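You operate a simulated robot arm through the tools that you are given. There is no shell and no other tool.

Carry out the task below with a simulated robot arm. There is one attempt and no reset: what you move stays moved.

JOB
Put things in order on the hopper table. At the end: the steel cup stands where the grey corner guard stood; the orange pad is on the teal tin; the white lot card (marked "26") from the hopper table is on the yellow tray; the grey corner guard from the hopper table stands where the orange pad stood; the black small weight from the hopper table stands where the steel cup stood; whatever was shut is shut again. Leave all else as you found it, and nothing knocked over.

The check looks at the end state, three seconds after you hand in, the way a careful person would. Anything else that was tipped, shoved, dropped, spilled or broken makes it a failure.

ROBOT AND FRAMES
A 6-joint arm with a two-finger parallel gripper, fixed in place. Base frame: the origin is on the floor under the middle of its stand, x ahead of it, y to its left, z up; the work surface is at about z = 0.85. Readings come in m, rad, newtons and seconds.
With the tool pointing down near the work surface it reaches from about 0.36 to 0.76 m from the base axis. Its first joint turns from -1.152 to 1.152 rad. Payload 2.45 kg.
The TCP is the grasp point between the finger pads, 0.024 m short of the fingertips. In the tool frame z runs along the fingers and y along their closing line. The gripper opens to 0.068 m. The fingers are 0.017 m wide and 0.01 m thick; the gripper's body (0.04 by 0.07 m) begins 0.041 m behind the TCP.
Orientation is that of the tool frame in the base frame, as a unit quaternion [x, y, z, w]. With the fingers straight down and closing along the base's y, the tool's x points along the base's -x, its y along +y and its z along -z.

CONTROLS
- The arm moves only by the tool apply_moves. Its argument "motion" is text: rows parted by semicolons, each of 7 numbers parted by spaces: the shift along the base's x, y, z in units of 100 mm (1.0 is 100 mm), then the turn, a rotation vector about the base's x, y, z in units of 45 degrees (1.0 is 45 degrees), then the gripper command, from -1 (shut) to 1 (fully open), values between in proportion. In form: dx dy dz wx wy wz grip; .... A call has 1 to 20 rows; each row is the pose to reach, as a shift and turn from the pose commanded when the call began. A call with a number of a shift or a turn outside -1 to 1 is refused whole. Each row takes 0.2 s and may step no farther than 0.05 m and 0.15 rad from the row before; otherwise, or with a gripper value out of range, the whole call is refused. A pose out of reach is approached as far as the arm can. The call stops where the force on the tool passes 40 N (or 10 N more than at its start, if that is more) or the arm is blocked; 0.2 s more then pass. Each finger travels about 0.108 m/s and halts on what it meets, pressing with about 25 N; the grip force reading is that of the motor and also rises with nothing between the fingers. The clock runs only during rows and for 0.2 s after the last one: add rows that repeat a pose to give the fingers time. The reply holds the time, the measured pose of the TCP, the force on the tool along the base axes, the opening and the grip force, in the units named above and with some noise, with the torque about the TCP (base axes, N m) and any sound that the robot's microphone picked up.
- Cameras (640 x 400 px; columns grow to the right, rows downward): "scene" is fixed at [0.1531, 0.4035, 1.472]; the picture's right is [-0.87, -0.49, 0.00], its down [-0.29, 0.51, -0.81] and it looks along [0.40, -0.71, -0.59] (base axes); focal length 355 px, centre (320, 200). "wrist" rides on the gripper at [0.084, 0.011, -0.075] in the tool frame; the picture's right is [-0.13, 0.99, 0.00], its down [-0.60, -0.08, -0.79] and it looks along [-0.79, -0.10, 0.61] (tool axes); focal length 251 px, centre (320, 200). There is no depth. A picture from a camera that has moved, and an enlarged one, comes with that camera's place and axes in the base frame and with its lens. The place of the scene camera against the robot may be out by one fixed shift of up to 0.012 m in any direction.
- camera(camera): a new picture of that camera. It takes no simulated time.
- zoom(camera, box): a new picture of the part [left, top, right, bottom] of that camera's present view, enlarged. It takes no simulated time.
- sign_off(): hands the job in; it is judged then, once.

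Places have to be worked out from the pictures, the camera data and where the tool is seen. Open the gripper and draw the arm clear of the work before you hand the job in, unless the task says otherwise.

The tools are called after "Call:" by a JSON object that holds its "api" and its "payload". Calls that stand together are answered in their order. apply_moves: Moves the arm, as the interface text tells. Its arguments: {"type":"object","properties":{"motion":{"type":"string"}},"required":["motion"]} The other tools are called the same way: camera (camera) takes a picture; zoom (camera, box) takes an enlarged picture of a part of a camera's view; sign_off () hands the job in.

At the start:

```text
time_s: 0.0
tcp_pos: [0.4152, -0.1296, 1.1783]
tcp_rot: [0.0, 1.0, 0.0, 0.0]
contact_force: [0.6, 0.3, -0.4]
ft_torque: [0.01, 0.01, -0.03]
finger_gap: 0.068
finger_force: 0.1
```

scene: 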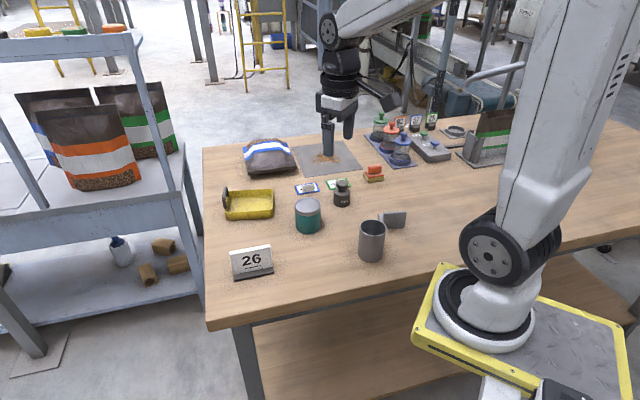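
wrist: 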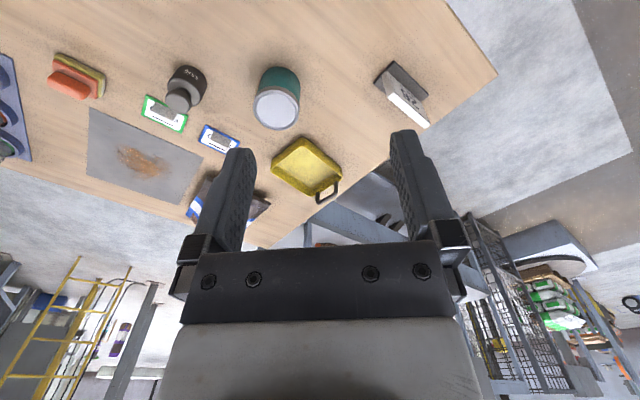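

I'll begin by looking more closely at the hopper table in the scene view to identify each object.

Call:
{"api": "zoom", "payload": {"camera": "scene", "box": [200, 160, 440, 310]}}

Call:
{"api": "zoom", "payload": {"camera": "scene", "box": [300, 80, 540, 230]}}

Call:
{"api": "zoom", "payload": {"camera": "wrist", "box": [0, 40, 320, 240]}}

Call:
{"api": "zoom", "payload": {"camera": "wrist", "box": [200, 40, 520, 240]}}

```text
2.67 times, centred on (320, 235) of scene
camera zoom: at [0.1531, 0.4035, 1.472], right [-0.87, -0.49, 0.0], down [-0.29, 0.51, -0.81], along [0.4, -0.71, -0.59], focal length 946 px, centre (320, 107)
```

zoom: 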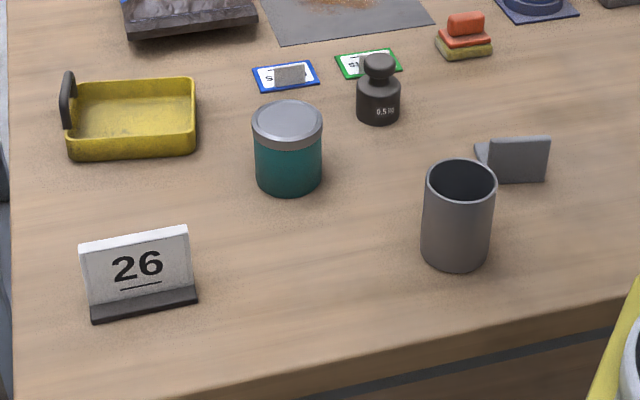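

```text
2.67 times, centred on (420, 155) of scene
camera zoom: at [0.1531, 0.4035, 1.472], right [-0.87, -0.49, 0.0], down [-0.29, 0.51, -0.81], along [0.4, -0.71, -0.59], focal length 946 px, centre (53, 320)
```

zoom: 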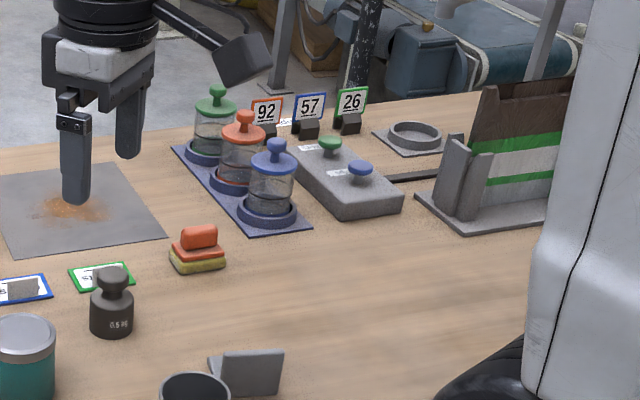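

```text
2.00 times, centred on (160, 140) of wrist
camera zoom: at [0.3303, -0.1195, 1.253], right [0.13, 0.99, 0.0], down [0.6, -0.08, 0.79], along [0.79, -0.1, -0.61], focal length 503 px, centre (640, 320)
```

zoom: 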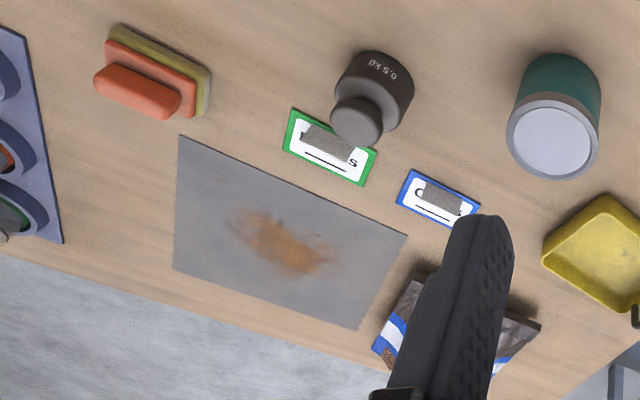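

```text
2.00 times, centred on (360, 140) of wrist
camera zoom: at [0.3303, -0.1195, 1.253], right [0.13, 0.99, 0.0], down [0.6, -0.08, 0.79], along [0.79, -0.1, -0.61], focal length 503 px, centre (240, 320)
```

zoom: 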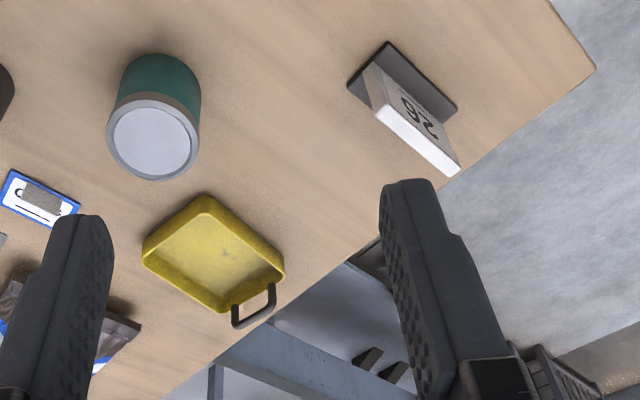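

The layout is clear: cup, guard, pad, weight, tin, card and tray can all be seen. I'll turn the tool 45° toward −y and come lower so the wrist camera can measure the pad, guard, weight and cup.

Call:
{"api": "apply_moves", "payload": {"motion": "-0.05 -0.15 -0.15 0 0 -0.167 1; -0.1 -0.3 -0.3 0 0 -0.333 1; -0.15 -0.45 -0.5 0 0 -0.5 1; -0.2 -0.6 -0.65 0 0 -0.667 1; -0.25 -0.75 -0.8 0 0 -0.833 1; -0.3 -0.9 -0.9 0 0 -1 1; -0.3 -0.9 -0.9 0 0 -1 1"}}

Call:
{"api": "camera", "payload": {"camera": "wrist"}}

```text
time_s: 1.6
tcp_pos: [0.3848, -0.2218, 1.0885]
tcp_rot: [0.383, 0.924, 0.0, 0.0]
contact_force: [0.1, 0.4, 0.1]
ft_torque: [-0.02, 0.01, -0.04]
finger_gap: 0.0684
finger_force: 0.0
```

```text
taken
camera wrist: at [0.3319, -0.1541, 1.1626], right [0.79, 0.61, 0.0], down [0.37, -0.48, 0.79], along [0.48, -0.63, -0.61], focal length 251 px, centre (320, 200)
```

wrist: 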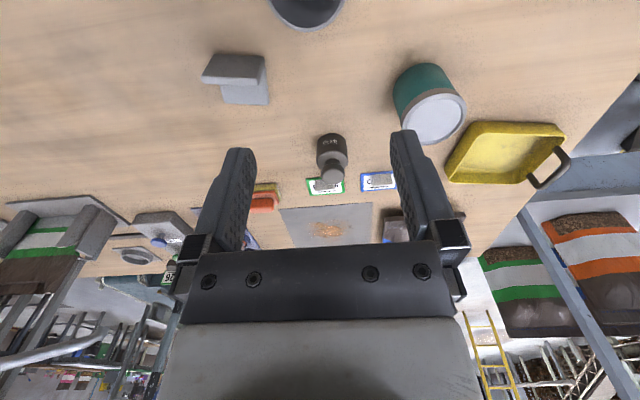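

The wrist view now shows guard, weight, tin, tray and pad. I'll enlarge sections to measure their shapes.

Call:
{"api": "zoom", "payload": {"camera": "wrist", "box": [180, 30, 300, 105]}}

Call:
{"api": "zoom", "payload": {"camera": "wrist", "box": [230, 120, 390, 220]}}

Call:
{"api": "zoom", "payload": {"camera": "wrist", "box": [380, 50, 600, 200]}}

```text
5.33 times, centred on (240, 68) of wrist
camera zoom: at [0.3319, -0.1541, 1.1626], right [0.79, 0.61, 0.0], down [0.37, -0.48, 0.79], along [0.48, -0.63, -0.61], focal length 1341 px, centre (747, 907)
```

zoom: 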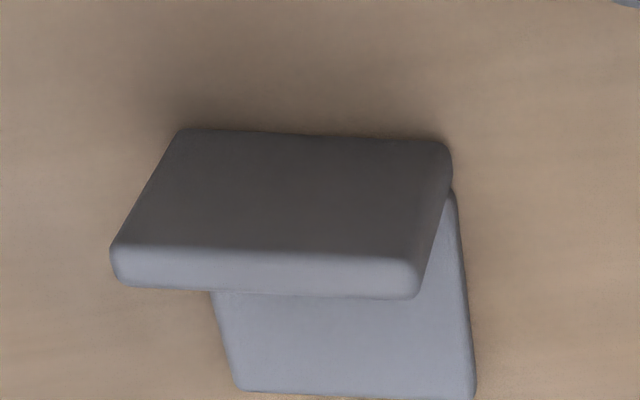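

```text
4.00 times, centred on (310, 170) of wrist
camera zoom: at [0.3319, -0.1541, 1.1626], right [0.79, 0.61, 0.0], down [0.37, -0.48, 0.79], along [0.48, -0.63, -0.61], focal length 1006 px, centre (360, 320)
```

zoom: 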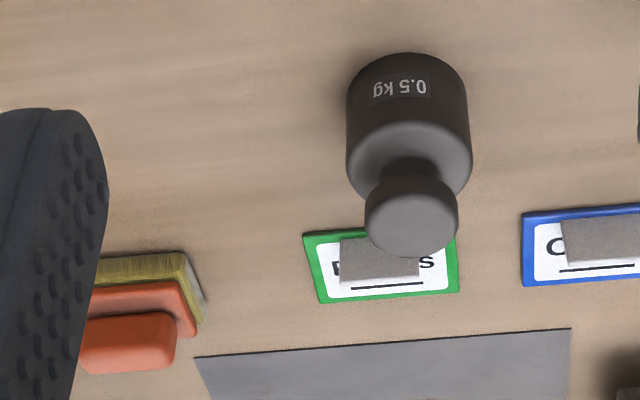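

```text
2.67 times, centred on (490, 125) of wrist
camera zoom: at [0.3319, -0.1541, 1.1626], right [0.79, 0.61, 0.0], down [0.37, -0.48, 0.79], along [0.48, -0.63, -0.61], focal length 670 px, centre (-133, 400)
```

zoom: 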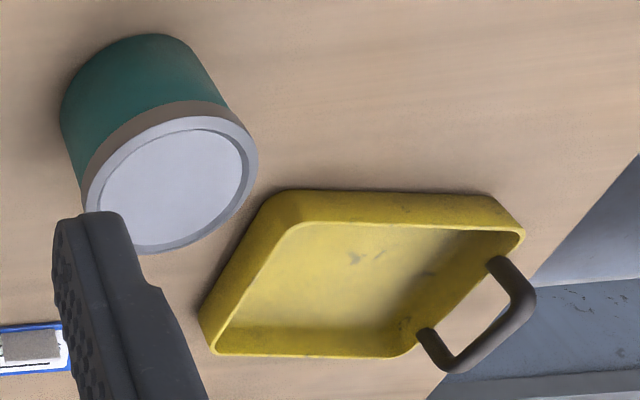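

Measured so far: tin lid at about (0.53, −0.21, 0.93), weight at (0.51, −0.35), guard footprint around (0.354, −0.339) with its upright plate on the near side, tray around (0.72, −0.19). The left finger hides the pad, so I'll move toward it for a clear view.

Call:
{"api": "apply_moves", "payload": {"motion": "0.1 -0.3 0 0 0 0 1; 0.2 -0.6 -0.1 0 0 0 1; 0.3 -0.9 -0.2 0 0 0 1; 0.35 -1 -0.2 0 0 0 1; 0.35 -1 -0.2 0 0 0 1"}}

Call:
{"api": "apply_moves", "payload": {"motion": "0 -0.3 0 0 0 0 1; 0 -0.6 -0.1 0 0 0 1; 0 -0.8 -0.2 0 0 0 1; 0 -0.8 -0.2 0 0 0 1"}}

Call:
{"api": "camera", "payload": {"camera": "wrist"}}

Call:
{"api": "camera", "payload": {"camera": "scene"}}

```text
time_s: 2.8
tcp_pos: [0.4186, -0.3204, 1.0704]
tcp_rot: [0.384, 0.923, 0.0, 0.0]
contact_force: [0.1, -0.8, 0.3]
ft_torque: [0.01, 0.0, 0.04]
finger_gap: 0.0681
finger_force: 0.1
```

```text
time_s: 3.8
tcp_pos: [0.4204, -0.4013, 1.0496]
tcp_rot: [0.383, 0.924, 0.001, 0.0]
contact_force: [-0.9, -0.9, 0.3]
ft_torque: [0.01, -0.01, -0.01]
finger_gap: 0.0681
finger_force: 0.1
```

```text
taken
camera wrist: at [0.3672, -0.3333, 1.1234], right [0.79, 0.61, 0.0], down [0.37, -0.48, 0.79], along [0.48, -0.63, -0.61], focal length 251 px, centre (320, 200)
```

wrist: 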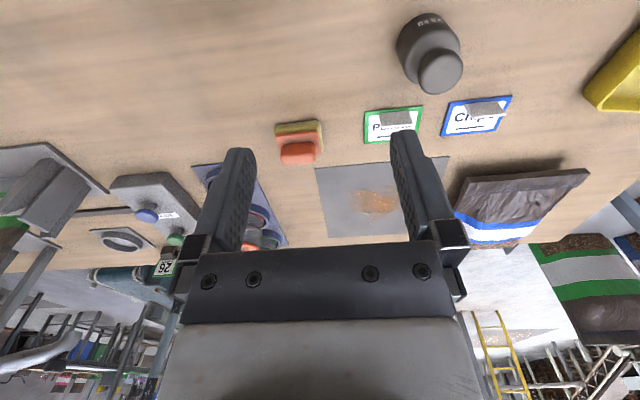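

```text
taken
```

scene: 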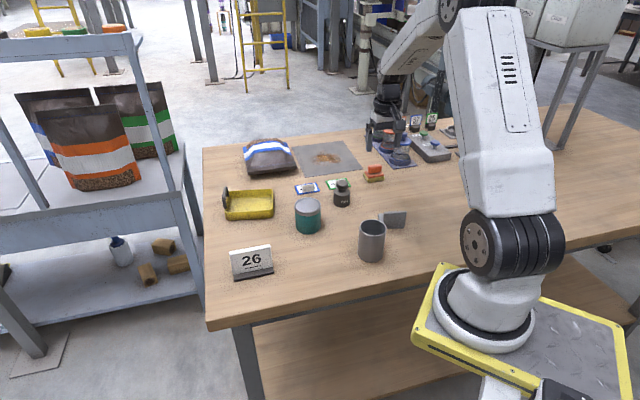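

Call:
{"api": "zoom", "payload": {"camera": "wrist", "box": [250, 105, 346, 165]}}

Call:
{"api": "zoom", "payload": {"camera": "scene", "box": [348, 150, 404, 185]}}

```text
6.67 times, centred on (298, 135) of wrist
camera zoom: at [0.3672, -0.3333, 1.1234], right [0.79, 0.61, 0.0], down [0.37, -0.48, 0.79], along [0.48, -0.63, -0.61], focal length 1676 px, centre (467, 633)
```

zoom: 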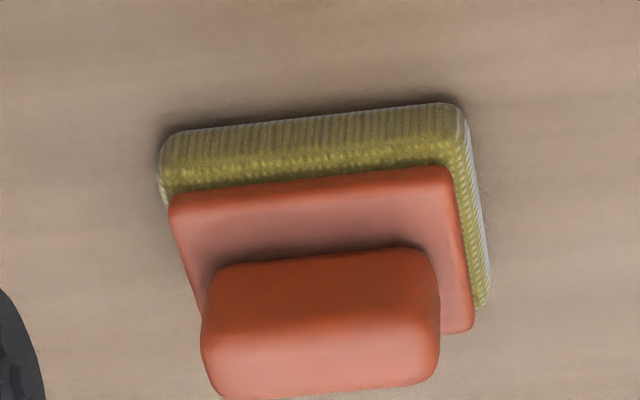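

```text
11.43 times, centred on (376, 168) of scene
camera zoom: at [0.1531, 0.4034, 1.472], right [-0.87, -0.49, 0.0], down [-0.29, 0.51, -0.81], along [0.4, -0.71, -0.59], focal length 4054 px, centre (-320, 571)
```

zoom: 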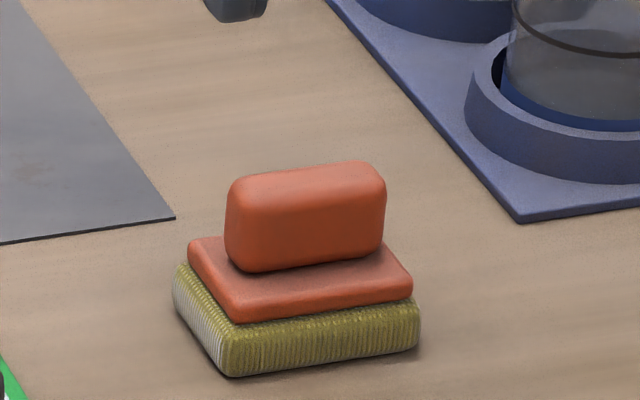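

Pad centre is about (0.481, −0.524), edges at 45°, handle top near z=0.893, with the handle's long axis along the current finger closing line (44 mm, within the 68 mm opening). I'll come in closer and verify before descending.

Call:
{"api": "apply_moves", "payload": {"motion": "0.15 -0.3 -0.15 0 0 0 1; 0.3 -0.6 -0.3 0 0 0 1; 0.45 -0.9 -0.45 0 0 0 1; 0.48 -1 -0.5 0 0 0 1; 0.48 -1 -0.5 0 0 0 1"}}

Call:
{"api": "camera", "payload": {"camera": "wrist"}}

Call:
{"api": "zoom", "payload": {"camera": "wrist", "box": [240, 50, 400, 150]}}

```text
time_s: 5.0
tcp_pos: [0.4683, -0.5032, 0.999]
tcp_rot: [0.382, 0.924, 0.001, 0.001]
contact_force: [-0.1, 0.5, 0.4]
ft_torque: [-0.03, 0.01, -0.02]
finger_gap: 0.0678
finger_force: 0.1
```

```text
taken
camera wrist: at [0.4148, -0.4347, 1.0738], right [0.79, 0.61, 0.0], down [0.37, -0.48, 0.79], along [0.48, -0.63, -0.61], focal length 251 px, centre (320, 200)
```

wrist: 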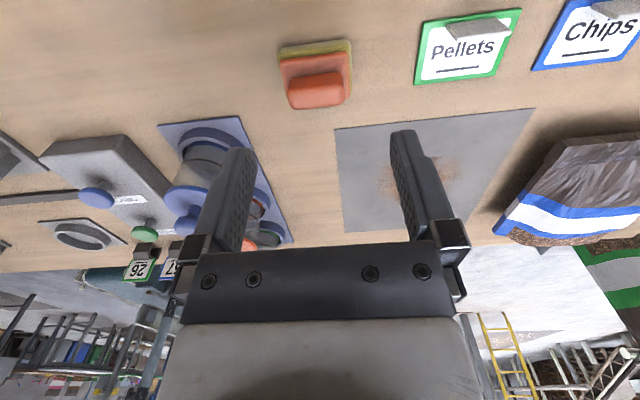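

```text
4.00 times, centred on (320, 100) of wrist
camera zoom: at [0.4148, -0.4347, 1.0738], right [0.79, 0.61, 0.0], down [0.37, -0.48, 0.79], along [0.48, -0.63, -0.61], focal length 1006 px, centre (320, 600)
```

zoom: 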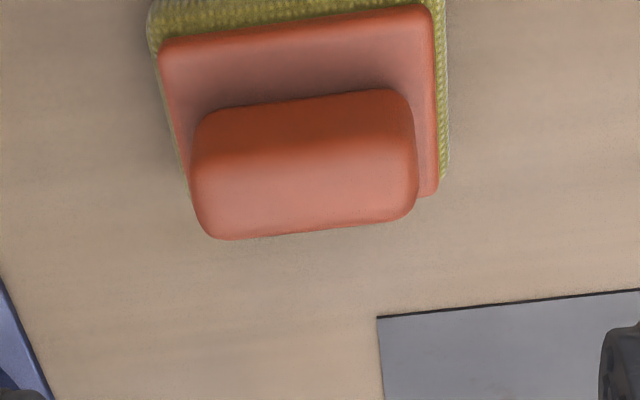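

Handle centre refines to about (0.4785, −0.522). I'll align over it, then descend with the fingertips straddling the handle ends and stop just above the pad plate.

Call:
{"api": "apply_moves", "payload": {"motion": "0.05 -0.1 -0.2 0 0 0 1; 0.11 -0.2 -0.45 0 0 0 1; 0.11 -0.2 -0.7 0 0 0 1; 0.11 -0.2 -0.85 0 0 0 1; 0.11 -0.2 -0.93 0 0 0 1; 0.11 -0.2 -0.93 0 0 0 1"}}

Call:
{"api": "camera", "payload": {"camera": "wrist"}}

Call:
{"api": "zoom", "payload": {"camera": "scene", "box": [340, 130, 420, 180]}}

```text
time_s: 6.4
tcp_pos: [0.4812, -0.5207, 0.9067]
tcp_rot: [0.383, 0.924, 0.0, 0.0]
contact_force: [0.1, -0.1, -0.7]
ft_torque: [0.0, 0.01, -0.04]
finger_gap: 0.0682
finger_force: 0.0
```

```text
taken
camera wrist: at [0.4277, -0.4539, 0.9795], right [0.79, 0.61, 0.0], down [0.37, -0.48, 0.79], along [0.48, -0.63, -0.61], focal length 251 px, centre (320, 200)
```

wrist: 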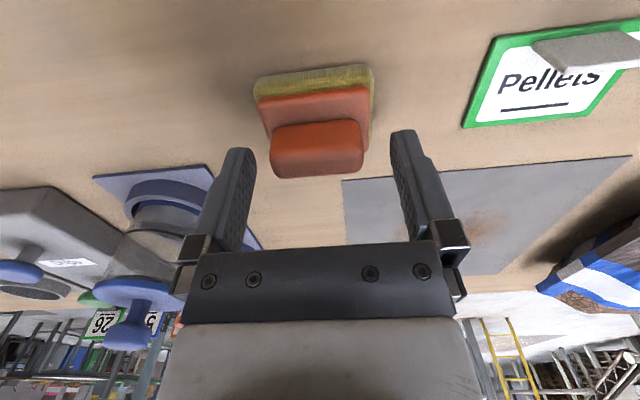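

```text
8.00 times, centred on (380, 155) of scene
camera zoom: at [0.1531, 0.4035, 1.472], right [-0.87, -0.49, 0.0], down [-0.29, 0.51, -0.81], along [0.4, -0.71, -0.59], focal length 2838 px, centre (-160, 560)
```

zoom: 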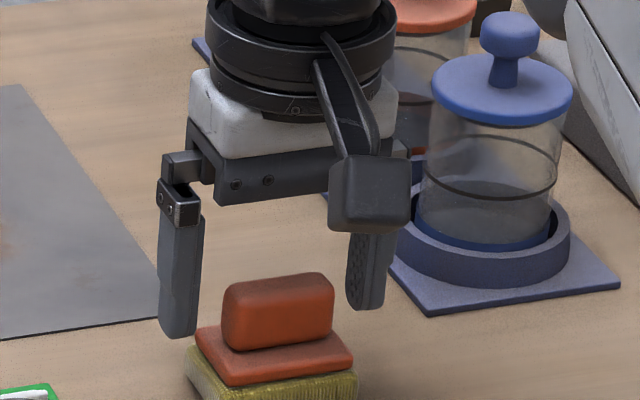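

The fingers straddle the handle well, with TCP (0.479, −0.521) over the handle centre. I'll drop 5 mm more and close.

Call:
{"api": "apply_moves", "payload": {"motion": "0 0 -0.05 0 0 0 1; 0 0 -0.05 0 0 0 1; 0 0 -0.05 0 0 0 -1; 0 0 -0.05 0 0 0 -1; 0 0 -0.05 0 0 0 -1"}}

Call:
{"api": "camera", "payload": {"camera": "wrist"}}

```text
time_s: 7.6
tcp_pos: [0.4799, -0.5219, 0.9017]
tcp_rot: [0.383, 0.924, 0.0, 0.0]
contact_force: [-0.2, -0.8, 0.0]
ft_torque: [0.01, -0.01, -0.02]
finger_gap: 0.0433
finger_force: 25.2
```

```text
taken
camera wrist: at [0.4269, -0.4538, 0.9751], right [0.79, 0.61, 0.0], down [0.37, -0.48, 0.79], along [0.48, -0.63, -0.61], focal length 251 px, centre (320, 200)
```

wrist: 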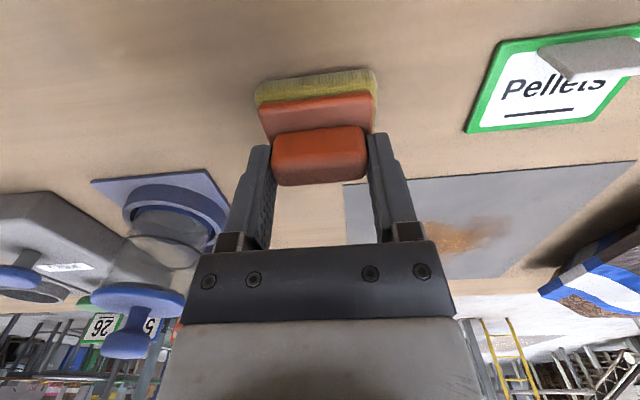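

Gripped: gap 43.3 mm matches the handle length. I'll lift straight up.

Call:
{"api": "apply_moves", "payload": {"motion": "0 0 0.1 0 0 0 -1; 0 0 0.3 0 0 0 -1; 0 0 0.5 0 0 0 -1; 0 0 0.75 0 0 0 -1; 0 0 1 0 0 0 -1; 0 0 1 0 0 0 -1"}}

Call:
{"api": "apply_moves", "payload": {"motion": "0.05 0.25 0.2 0 0 0 -1; 0.1 0.5 0.3 0 0 0 -1; 0.15 0.75 0.35 0 0 0 -1; 0.2 1 0.35 0 0 0 -1; 0.2 1 0.35 0 0 0 -1"}}

Call:
{"api": "apply_moves", "payload": {"motion": "0.05 0.25 0 0 0 0 -1; 0.1 0.5 0 0 0 0 -1; 0.15 0.75 0 0 0 0 -1; 0.15 1 0 0 0 0 -1; 0.15 1 0 0 0 0 -1"}}

Call:
{"api": "camera", "payload": {"camera": "wrist"}}

```text
time_s: 9.0
tcp_pos: [0.4814, -0.5197, 1.0001]
tcp_rot: [0.383, 0.924, 0.0, -0.001]
contact_force: [0.7, 0.0, -0.6]
ft_torque: [0.02, 0.03, -0.05]
finger_gap: 0.0436
finger_force: 25.4
```

```text
time_s: 10.2
tcp_pos: [0.4976, -0.4207, 1.0347]
tcp_rot: [0.383, 0.924, 0.0, 0.0]
contact_force: [-0.2, -0.6, 0.3]
ft_torque: [0.0, -0.02, -0.02]
finger_gap: 0.0435
finger_force: 25.2
```

```text
time_s: 11.4
tcp_pos: [0.5146, -0.3205, 1.0365]
tcp_rot: [0.383, 0.924, -0.001, 0.0]
contact_force: [-0.2, -0.3, -0.1]
ft_torque: [0.02, 0.02, -0.02]
finger_gap: 0.0432
finger_force: 25.1
```

```text
taken
camera wrist: at [0.4608, -0.253, 1.1103], right [0.79, 0.61, 0.0], down [0.37, -0.48, 0.79], along [0.48, -0.63, -0.61], focal length 251 px, centre (320, 200)
```

wrist: 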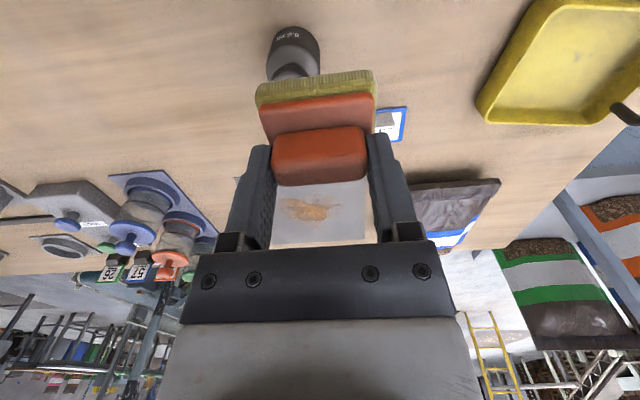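

Pad held steady. I continue toward the tin, stopping just above it for a check.

Call:
{"api": "apply_moves", "payload": {"motion": "0.05 0.25 0 0 0 0 -1; 0.1 0.5 0 0 0 0 -1; 0.15 0.75 0 0 0 0 -1; 0.15 1 0 0 0 0 -1; 0.15 1 0 0 0 0 -1"}}

Call:
{"api": "camera", "payload": {"camera": "wrist"}}

Call:
{"api": "zoom", "payload": {"camera": "scene", "box": [240, 130, 400, 230]}}

```text
time_s: 12.6
tcp_pos: [0.5282, -0.2198, 1.0362]
tcp_rot: [0.383, 0.924, 0.001, 0.001]
contact_force: [-0.5, 0.2, -0.2]
ft_torque: [-0.02, -0.03, -0.01]
finger_gap: 0.0436
finger_force: 24.6
```

```text
taken
camera wrist: at [0.4749, -0.1519, 1.1109], right [0.79, 0.61, 0.0], down [0.37, -0.48, 0.79], along [0.48, -0.63, -0.61], focal length 251 px, centre (320, 200)
```

wrist: 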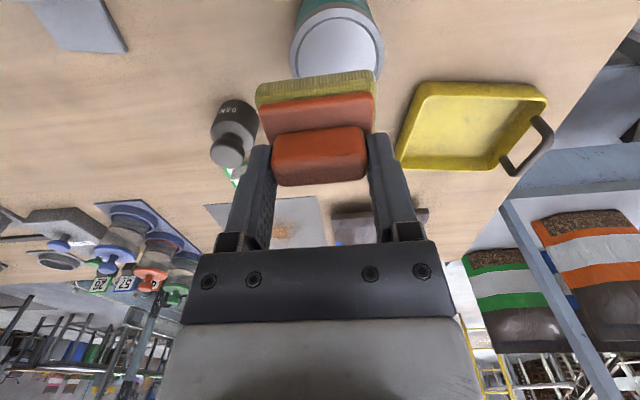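

```text
4.00 times, centred on (320, 180) of scene
camera zoom: at [0.1531, 0.4035, 1.472], right [-0.87, -0.49, 0.0], down [-0.29, 0.51, -0.81], along [0.4, -0.71, -0.59], focal length 1419 px, centre (320, 280)
```

zoom: 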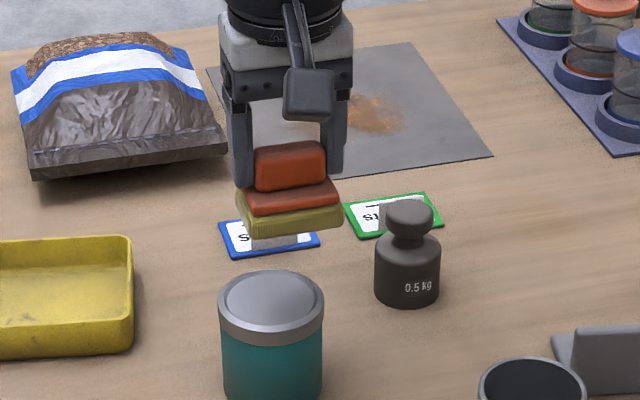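

Call:
{"api": "zoom", "payload": {"camera": "wrist", "box": [260, 0, 420, 100]}}

Call:
{"api": "zoom", "payload": {"camera": "wrist", "box": [380, 60, 580, 185]}}

```text
4.00 times, centred on (340, 50) of wrist
camera zoom: at [0.4749, -0.1519, 1.1109], right [0.79, 0.61, 0.0], down [0.37, -0.48, 0.79], along [0.48, -0.63, -0.61], focal length 1006 px, centre (240, 800)
```

zoom: 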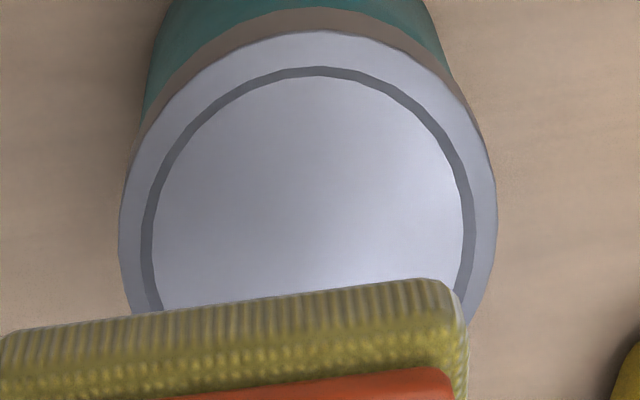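

```text
3.20 times, centred on (480, 122) of wrist
camera zoom: at [0.4749, -0.1519, 1.1109], right [0.79, 0.61, 0.0], down [0.37, -0.48, 0.79], along [0.48, -0.63, -0.61], focal length 805 px, centre (-192, 448)
```

zoom: 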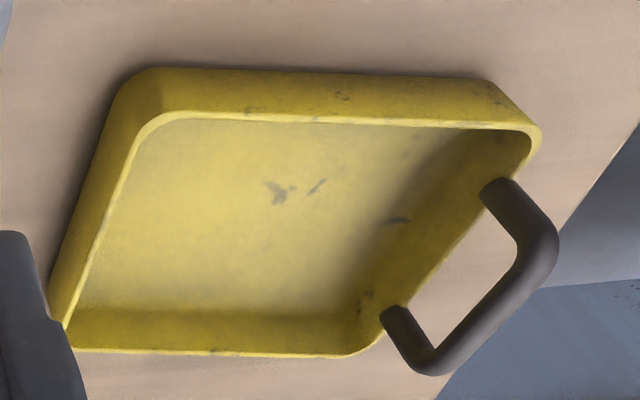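

Lid centre is confirmed near (0.5295, −0.207), lid top about z=0.929, so the pad should seat at TCP z≈0.981. I'll centre over the lid and descend to just above contact.

Call:
{"api": "apply_moves", "payload": {"motion": "0.02 0.12 0 0 0 0 -1; 0.02 0.12 -0.2 0 0 0 -1; 0.02 0.12 -0.4 0 0 0 -1; 0.02 0.12 -0.5 0 0 0 -1; 0.02 0.12 -0.5 0 0 0 -1"}}

Call:
{"api": "zoom", "payload": {"camera": "scene", "box": [260, 150, 356, 210]}}

Call:
{"api": "zoom", "payload": {"camera": "wrist", "box": [240, 0, 400, 100]}}

```text
time_s: 13.8
tcp_pos: [0.5322, -0.2082, 0.9855]
tcp_rot: [0.383, 0.924, 0.0, 0.0]
contact_force: [-0.5, -0.2, -0.7]
ft_torque: [0.03, -0.04, -0.02]
finger_gap: 0.0433
finger_force: 25.5
```

```text
6.67 times, centred on (308, 180) of scene
camera zoom: at [0.1531, 0.4035, 1.472], right [-0.87, -0.49, 0.0], down [-0.29, 0.51, -0.81], along [0.4, -0.71, -0.59], focal length 2365 px, centre (400, 333)
```

zoom: 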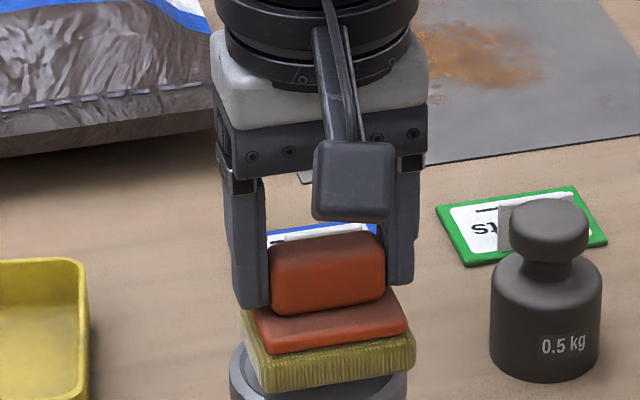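

```text
4.00 times, centred on (320, 50) of wrist
camera zoom: at [0.4788, -0.141, 1.06], right [0.79, 0.61, 0.0], down [0.37, -0.48, 0.79], along [0.48, -0.63, -0.61], focal length 1006 px, centre (320, 800)
```

zoom: 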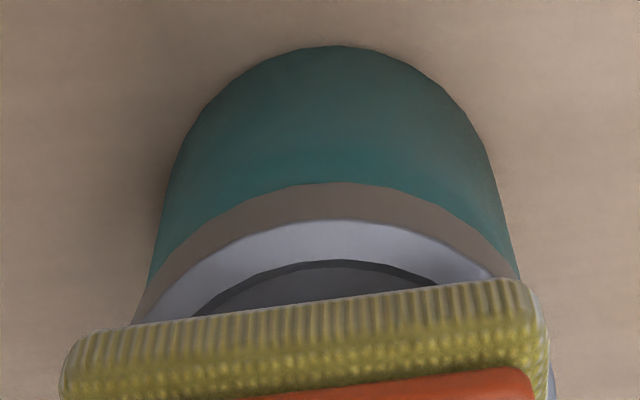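

The pad is centred over the lid with a few millimetres of gap left. I'll lower in small steps while watching the force.

Call:
{"api": "apply_moves", "payload": {"motion": "0 0 -0.015 0 0 0 -1; 0 0 -0.03 0 0 0 -1; 0 0 -0.03 0 0 0 -1"}}

Call:
{"api": "zoom", "payload": {"camera": "scene", "box": [284, 180, 348, 220]}}

```text
time_s: 14.6
tcp_pos: [0.5334, -0.2087, 0.9834]
tcp_rot: [0.382, 0.924, 0.001, -0.001]
contact_force: [-0.3, -0.5, -1.2]
ft_torque: [-0.02, 0.0, 0.0]
finger_gap: 0.0433
finger_force: 25.0
```

```text
10.00 times, centred on (316, 200) of scene
camera zoom: at [0.1531, 0.4035, 1.472], right [-0.87, -0.49, 0.0], down [-0.29, 0.51, -0.81], along [0.4, -0.71, -0.59], focal length 3547 px, centre (360, 200)
```

zoom: 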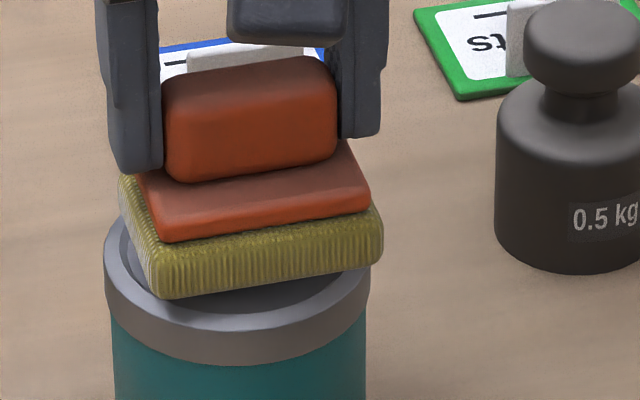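

Just a tiny gap remains, and the pad sits about 3 mm to the right of the lid centre. I'll nudge it over and lower a bit more.

Call:
{"api": "apply_moves", "payload": {"motion": "0.02 0.015 0 0 0 0 -1; 0.02 0.015 -0.015 0 0 0 -1; 0.02 0.015 -0.025 0 0 0 -1; 0.02 0.015 -0.025 0 0 0 -1"}}

Call:
{"api": "zoom", "payload": {"camera": "scene", "box": [284, 180, 348, 220]}}

Call:
{"api": "zoom", "payload": {"camera": "wrist", "box": [240, 0, 400, 100]}}

```text
time_s: 15.6
tcp_pos: [0.5342, -0.2067, 0.9795]
tcp_rot: [0.382, 0.924, -0.001, 0.0]
contact_force: [-0.5, -0.6, -0.7]
ft_torque: [-0.02, -0.01, -0.02]
finger_gap: 0.0436
finger_force: 24.9
```

```text
10.00 times, centred on (316, 200) of scene
camera zoom: at [0.1531, 0.4035, 1.472], right [-0.87, -0.49, 0.0], down [-0.29, 0.51, -0.81], along [0.4, -0.71, -0.59], focal length 3547 px, centre (360, 200)
```

zoom: 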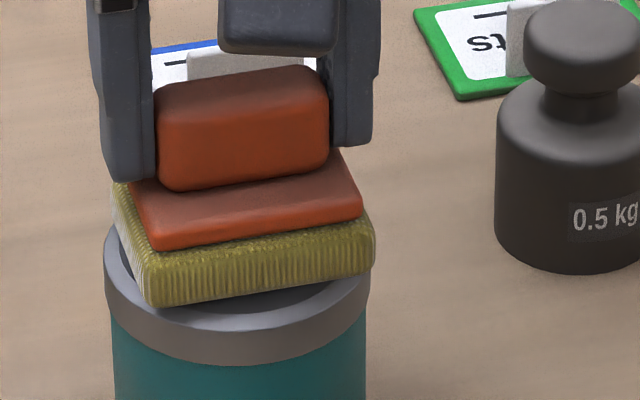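

```text
4.00 times, centred on (320, 50) of wrist
camera zoom: at [0.4807, -0.14, 1.0544], right [0.79, 0.61, 0.0], down [0.37, -0.48, 0.79], along [0.48, -0.63, -0.61], focal length 1006 px, centre (320, 800)
```

zoom: 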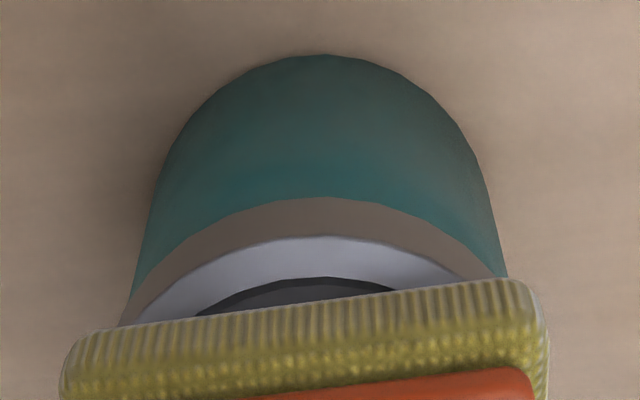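

No contact reading yet; continuing to lower gently.

Call:
{"api": "apply_moves", "payload": {"motion": "0 0 -0.01 0 0 0 -1; 0 0 -0.02 0 0 0 -1; 0 0 -0.02 0 0 0 -1"}}

Call:
{"api": "zoom", "payload": {"camera": "scene", "box": [284, 180, 348, 220]}}

```text
time_s: 16.4
tcp_pos: [0.5343, -0.2074, 0.9766]
tcp_rot: [0.383, 0.924, 0.0, 0.0]
contact_force: [0.6, 0.2, -0.4]
ft_torque: [-0.02, -0.02, -0.02]
finger_gap: 0.0433
finger_force: 25.1
```

```text
10.00 times, centred on (316, 200) of scene
camera zoom: at [0.1531, 0.4035, 1.472], right [-0.87, -0.49, 0.0], down [-0.29, 0.51, -0.81], along [0.4, -0.71, -0.59], focal length 3547 px, centre (360, 200)
```

zoom: 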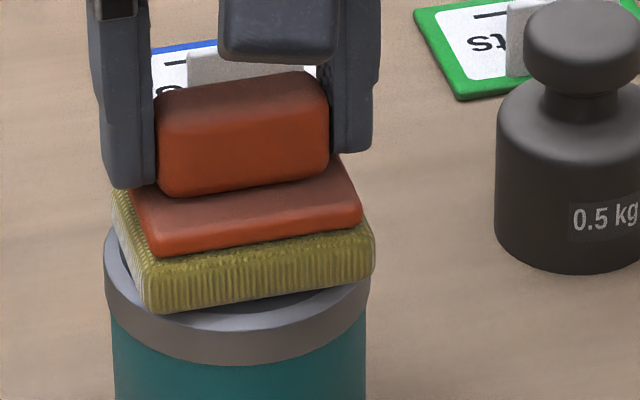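

Call:
{"api": "apply_moves", "payload": {"motion": "0 0 -0.01 0 0 0 -1; 0 0 -0.02 0 0 0 -1; 0 0 -0.02 0 0 0 -1"}}

Call:
{"api": "zoom", "payload": {"camera": "scene", "box": [284, 180, 348, 220]}}

```text
time_s: 17.2
tcp_pos: [0.5329, -0.2063, 0.9758]
tcp_rot: [0.382, 0.924, -0.001, 0.0]
contact_force: [0.3, -0.9, -0.6]
ft_torque: [0.01, -0.03, -0.04]
finger_gap: 0.0433
finger_force: 24.8
```

```text
10.00 times, centred on (316, 200) of scene
camera zoom: at [0.1531, 0.4035, 1.472], right [-0.87, -0.49, 0.0], down [-0.29, 0.51, -0.81], along [0.4, -0.71, -0.59], focal length 3547 px, centre (360, 200)
```

zoom: 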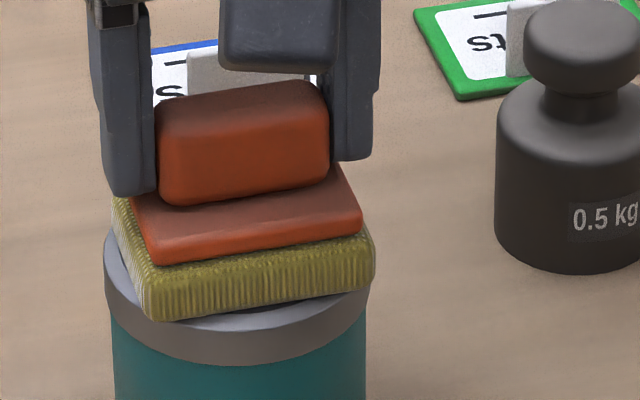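

Call:
{"api": "apply_moves", "payload": {"motion": "0 0 -0.01 0 0 0 -1; 0 0 -0.02 0 0 0 -1; 0 0 -0.02 0 0 0 -1"}}

Call:
{"api": "zoom", "payload": {"camera": "scene", "box": [284, 180, 348, 220]}}

Call:
{"api": "zoom", "payload": {"camera": "wrist", "box": [240, 0, 400, 100]}}

```text
time_s: 18.0
tcp_pos: [0.5341, -0.207, 0.9755]
tcp_rot: [0.383, 0.924, -0.001, 0.002]
contact_force: [-5.2, 2.6, 19.4]
ft_torque: [0.09, 0.23, 0.0]
finger_gap: 0.0437
finger_force: 25.0
```

```text
10.00 times, centred on (316, 200) of scene
camera zoom: at [0.1526, 0.4036, 1.472], right [-0.87, -0.49, 0.0], down [-0.29, 0.51, -0.81], along [0.4, -0.71, -0.59], focal length 3547 px, centre (360, 200)
```

zoom: 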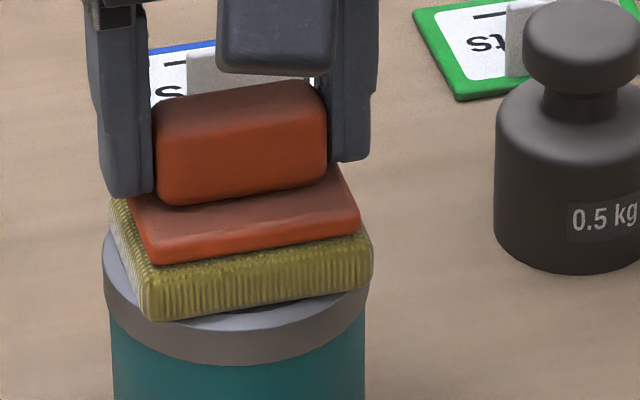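

```text
4.00 times, centred on (320, 50) of wrist
camera zoom: at [0.481, -0.14, 1.0494], right [0.79, 0.61, 0.0], down [0.37, -0.48, 0.79], along [0.49, -0.63, -0.61], focal length 1006 px, centre (320, 800)
```

zoom: 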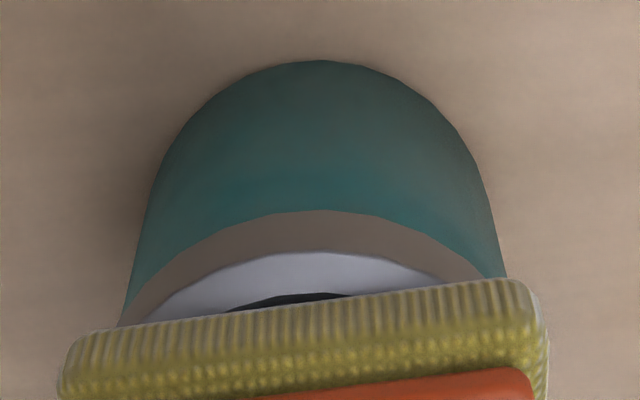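

Contact felt (19 N up). I'll relieve the push by 2 mm, open the fingers, then lift straight up.

Call:
{"api": "apply_moves", "payload": {"motion": "0 0 0.015 0 0 0 -1; 0 0 0.015 0 0 0 -1; 0 0 0.015 0 0 0 0.6; 0 0 0.015 0 0 0 0.6; 0 0 0.015 0 0 0 0.6; 0 0 0.1 0 0 0 0.6; 0 0 0.3 0 0 0 0.8; 0 0 0.6 0 0 0 1; 0 0 0.9 0 0 0 1; 0 0 0.9 0 0 0 1"}}

Call:
{"api": "zoom", "payload": {"camera": "scene", "box": [270, 160, 366, 220]}}

Call:
{"api": "camera", "payload": {"camera": "wrist"}}

```text
time_s: 20.2
tcp_pos: [0.5343, -0.2076, 1.0624]
tcp_rot: [0.383, 0.924, 0.0, 0.0]
contact_force: [-0.9, 0.8, 0.1]
ft_torque: [0.02, 0.02, -0.01]
finger_gap: 0.0678
finger_force: 0.1
```

```text
6.67 times, centred on (318, 190) of scene
camera zoom: at [0.1531, 0.4035, 1.472], right [-0.87, -0.49, 0.0], down [-0.29, 0.51, -0.81], along [0.4, -0.71, -0.59], focal length 2365 px, centre (333, 267)
```

zoom: 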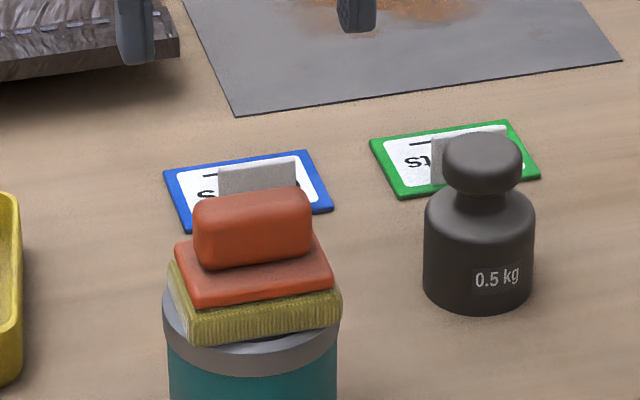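

```text
taken
camera wrist: at [0.4807, -0.1404, 1.1373], right [0.79, 0.61, 0.0], down [0.37, -0.48, 0.79], along [0.48, -0.63, -0.61], focal length 251 px, centre (320, 200)
```

wrist: 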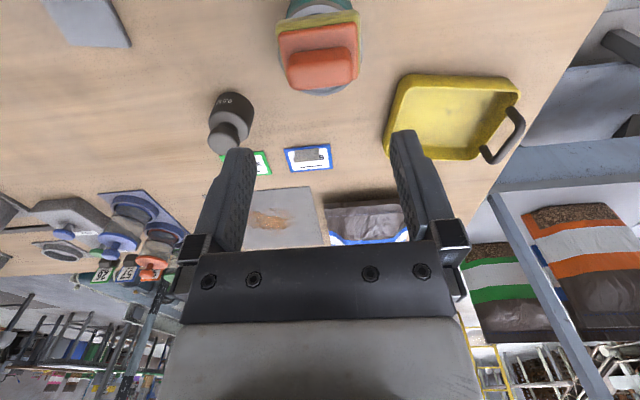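

The pad sits neatly on the tin. Next is the guard: its plate runs along about 35°, so I'll turn the tool to yaw ≈ +35° to close across the plate thickness while moving above it.

Call:
{"api": "apply_moves", "payload": {"motion": "-0.2 -0.12 0 0 0 0.18 1; -0.4 -0.24 0 0 0 0.36 1; -0.6 -0.36 -0.1 0 0 0.54 1; -0.8 -0.48 -0.15 0 0 0.72 1; -1 -0.6 -0.2 0 0 0.9 1; -1 -0.6 -0.2 0 0 0.9 1"}}

Call:
{"api": "apply_moves", "payload": {"motion": "-0.2 -0.12 0 0 0 0.18 1; -0.4 -0.24 -0.1 0 0 0.36 1; -0.6 -0.36 -0.2 0 0 0.54 1; -0.8 -0.45 -0.25 0 0 0.72 1; -0.94 -0.52 -0.3 0 0 0.88 1; -0.94 -0.52 -0.3 0 0 0.88 1"}}

Call:
{"api": "camera", "payload": {"camera": "wrist"}}

Call:
{"api": "zoom", "payload": {"camera": "scene", "box": [320, 160, 480, 260]}}

```text
time_s: 21.6
tcp_pos: [0.4322, -0.2684, 1.0424]
tcp_rot: [0.039, 0.999, 0.0, 0.0]
contact_force: [0.4, -0.1, -0.4]
ft_torque: [0.0, 0.01, 0.01]
finger_gap: 0.0683
finger_force: 0.1
```

```text
time_s: 23.0
tcp_pos: [0.3397, -0.3195, 1.0146]
tcp_rot: [-0.303, 0.953, 0.0, 0.001]
contact_force: [-0.3, 0.6, 0.0]
ft_torque: [0.02, -0.02, -0.02]
finger_gap: 0.0679
finger_force: 0.0
```

```text
taken
camera wrist: at [0.2636, -0.3585, 1.0888], right [-0.47, 0.89, 0.0], down [0.54, 0.28, 0.79], along [0.7, 0.37, -0.61], focal length 251 px, centre (320, 200)
```

wrist: 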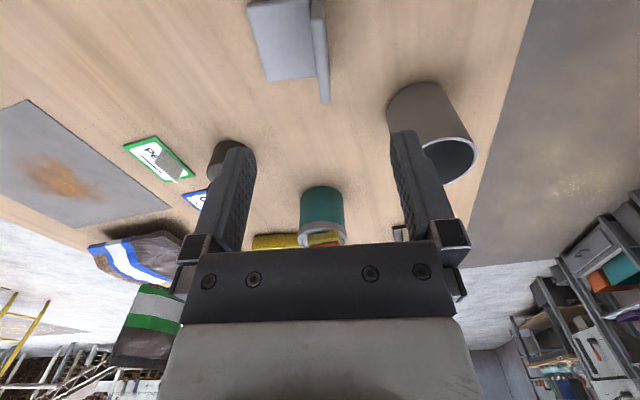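

```text
4.00 times, centred on (400, 210) of scene
camera zoom: at [0.1531, 0.4035, 1.472], right [-0.87, -0.49, 0.0], down [-0.29, 0.51, -0.81], along [0.4, -0.71, -0.59], focal length 1419 px, centre (0, 160)
```

zoom: 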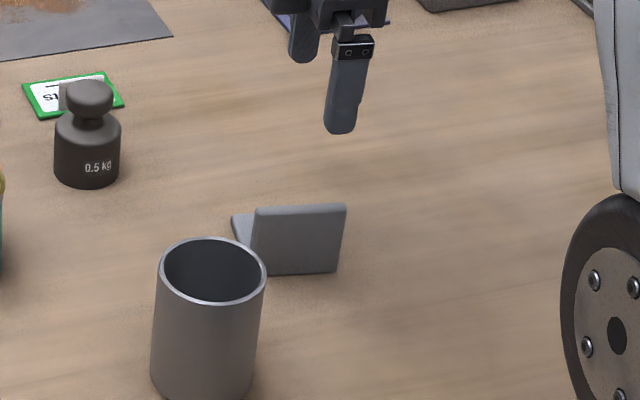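

Call:
{"api": "zoom", "payload": {"camera": "wrist", "box": [220, 0, 380, 100]}}

Call:
{"api": "zoom", "payload": {"camera": "wrist", "box": [360, 70, 520, 170]}}

```text
4.00 times, centred on (300, 50) of wrist
camera zoom: at [0.2636, -0.3585, 1.0888], right [-0.47, 0.89, 0.0], down [0.54, 0.28, 0.79], along [0.7, 0.37, -0.61], focal length 1006 px, centre (400, 800)
```

zoom: 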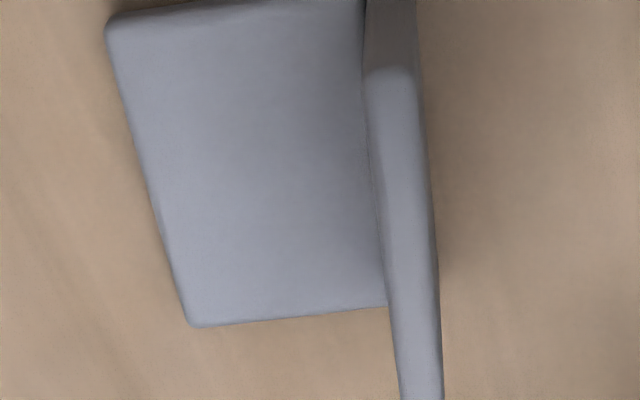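

```text
4.00 times, centred on (440, 120) of wrist
camera zoom: at [0.2636, -0.3585, 1.0888], right [-0.47, 0.89, 0.0], down [0.54, 0.28, 0.79], along [0.7, 0.37, -0.61], focal length 1006 px, centre (-160, 520)
```

zoom: 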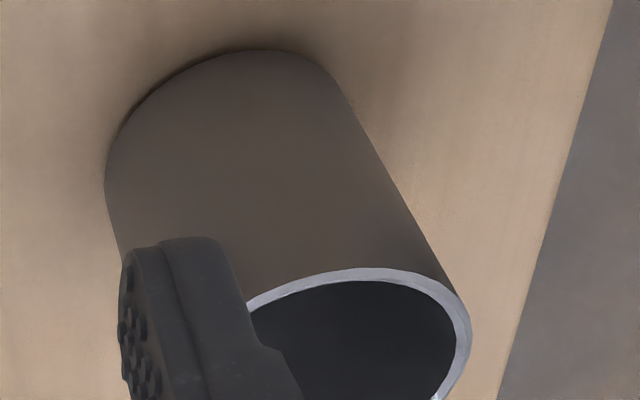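

Guard plate centre computes to about (0.339, −0.318), direction ≈ 35°, matching the TCP now above it; the guard's footprint centre is ≈ (0.3535, −0.340). I'll narrow the fingers a little and descend part way.

Call:
{"api": "apply_moves", "payload": {"motion": "0 0 -0.2 0 0 0 0.4; 0 0 -0.5 0 0 0 0.4; 0 0 -0.75 0 0 0 0.4; 0 0 -0.9 0 0 0 0.4; 0 0 -0.9 0 0 0 0.4"}}

Call:
{"api": "camera", "payload": {"camera": "wrist"}}

Call:
{"api": "zoom", "payload": {"camera": "scene", "box": [340, 170, 436, 230]}}

```text
time_s: 24.2
tcp_pos: [0.3398, -0.3191, 0.9219]
tcp_rot: [-0.302, 0.953, 0.0, 0.0]
contact_force: [-0.6, 0.6, 0.0]
ft_torque: [0.03, -0.02, 0.0]
finger_gap: 0.0473
finger_force: 0.1
```

```text
taken
camera wrist: at [0.2635, -0.3577, 0.997], right [-0.46, 0.89, 0.0], down [0.54, 0.28, 0.79], along [0.7, 0.37, -0.61], focal length 251 px, centre (320, 200)
```

wrist: 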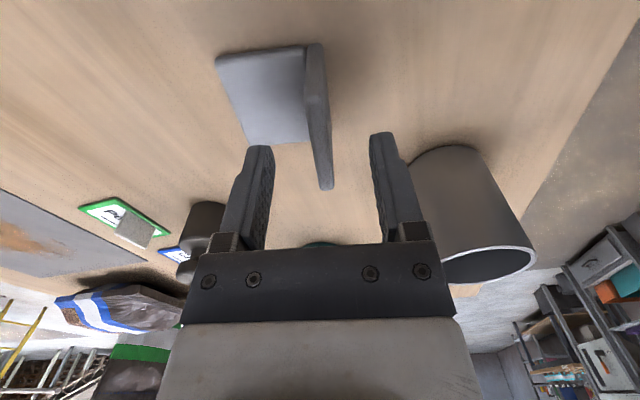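

```text
6.67 times, centred on (388, 200) of scene
camera zoom: at [0.1531, 0.4035, 1.472], right [-0.87, -0.49, 0.0], down [-0.29, 0.51, -0.81], along [0.4, -0.71, -0.59], focal length 2365 px, centre (-133, 200)
```

zoom: 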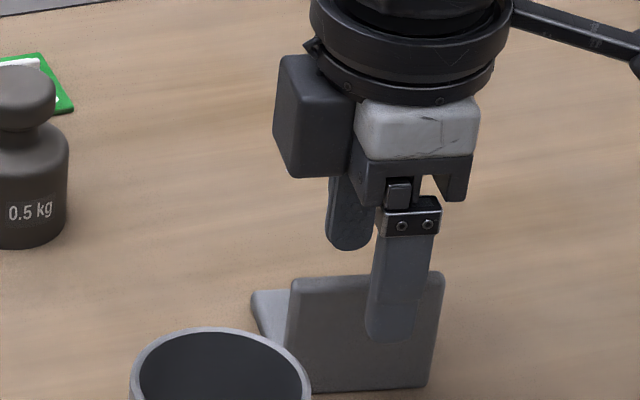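

Call:
{"api": "zoom", "payload": {"camera": "wrist", "box": [200, 20, 440, 220]}}

```text
2.00 times, centred on (320, 120) of wrist
camera zoom: at [0.2635, -0.3577, 0.997], right [-0.46, 0.89, 0.0], down [0.54, 0.28, 0.79], along [0.7, 0.37, -0.61], focal length 503 px, centre (320, 360)
```

zoom: 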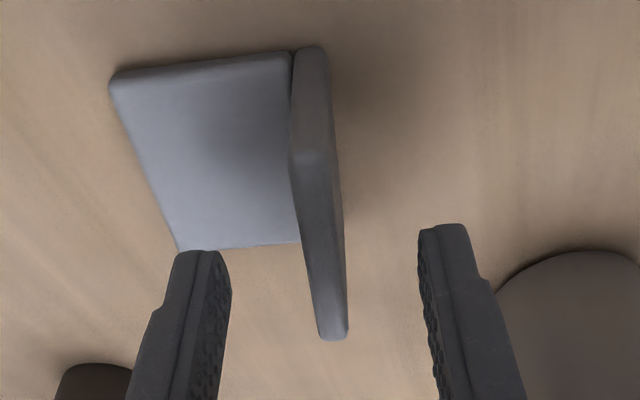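

Plate is between the fingers; its middle is ~3 mm further along the plate direction than the TCP. I'll nudge, descend to z≈0.889 (tips above the foot), and close.

Call:
{"api": "apply_moves", "payload": {"motion": "0.025 0.02 0 0 0 0 0.4; 0.025 0.02 -0.2 0 0 0 0.4; 0.025 0.02 -0.34 0 0 0 0.4; 0.025 0.02 -0.34 0 0 0 0.4"}}

Call:
{"api": "zoom", "payload": {"camera": "wrist", "box": [200, 60, 440, 210]}}

Call:
{"api": "zoom", "payload": {"camera": "scene", "box": [340, 170, 436, 230]}}

```text
time_s: 25.2
tcp_pos: [0.3422, -0.3167, 0.8883]
tcp_rot: [-0.302, 0.953, 0.0, 0.0]
contact_force: [0.3, 0.8, 0.5]
ft_torque: [-0.02, 0.0, -0.02]
finger_gap: 0.0479
finger_force: 0.1
```

```text
2.67 times, centred on (320, 135) of wrist
camera zoom: at [0.2656, -0.3558, 0.9632], right [-0.46, 0.89, 0.0], down [0.54, 0.28, 0.79], along [0.7, 0.37, -0.61], focal length 670 px, centre (320, 373)
```

zoom: 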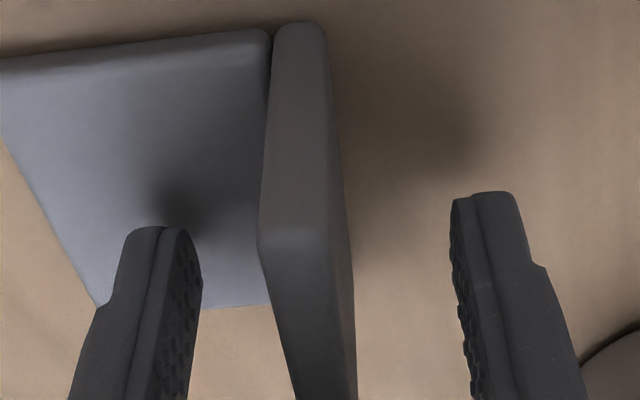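

```text
6.67 times, centred on (388, 200) of scene
camera zoom: at [0.1531, 0.4035, 1.472], right [-0.87, -0.49, 0.0], down [-0.29, 0.51, -0.81], along [0.4, -0.71, -0.59], focal length 2365 px, centre (-133, 200)
```

zoom: 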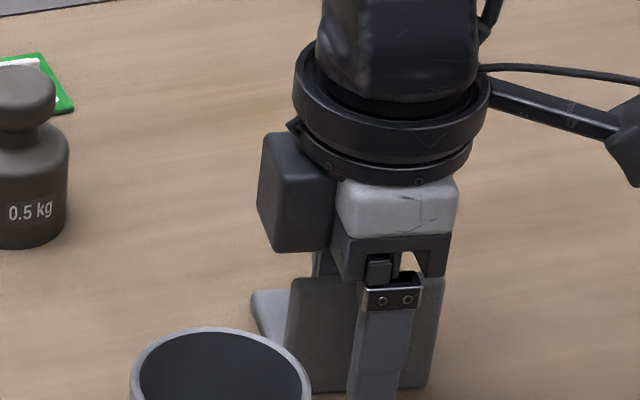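

The fingers straddle the plate, tips above the foot. Closing.

Call:
{"api": "apply_moves", "payload": {"motion": "0 0 0 0 0 0 0; 0 0 0 0 0 0 -0.5; 0 0 0 0 0 0 -1; 0 0 0 0 0 0 -1; 0 0 0 0 0 0 -1"}}

Call:
{"api": "zoom", "payload": {"camera": "wrist", "box": [200, 20, 440, 220]}}

```text
time_s: 26.4
tcp_pos: [0.3415, -0.3161, 0.8894]
tcp_rot: [-0.302, 0.953, 0.0, 0.0]
contact_force: [-0.1, -0.3, 0.1]
ft_torque: [0.0, 0.0, 0.05]
finger_gap: 0.0083
finger_force: 25.1
```

```text
2.00 times, centred on (320, 120) of wrist
camera zoom: at [0.2656, -0.3558, 0.9634], right [-0.46, 0.89, 0.0], down [0.54, 0.28, 0.79], along [0.7, 0.37, -0.61], focal length 503 px, centre (320, 360)
```

zoom: 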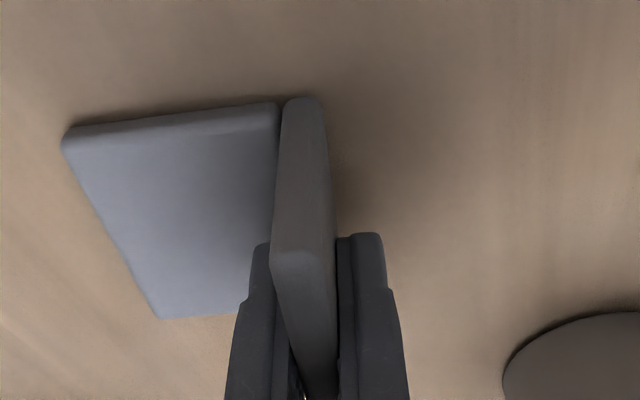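

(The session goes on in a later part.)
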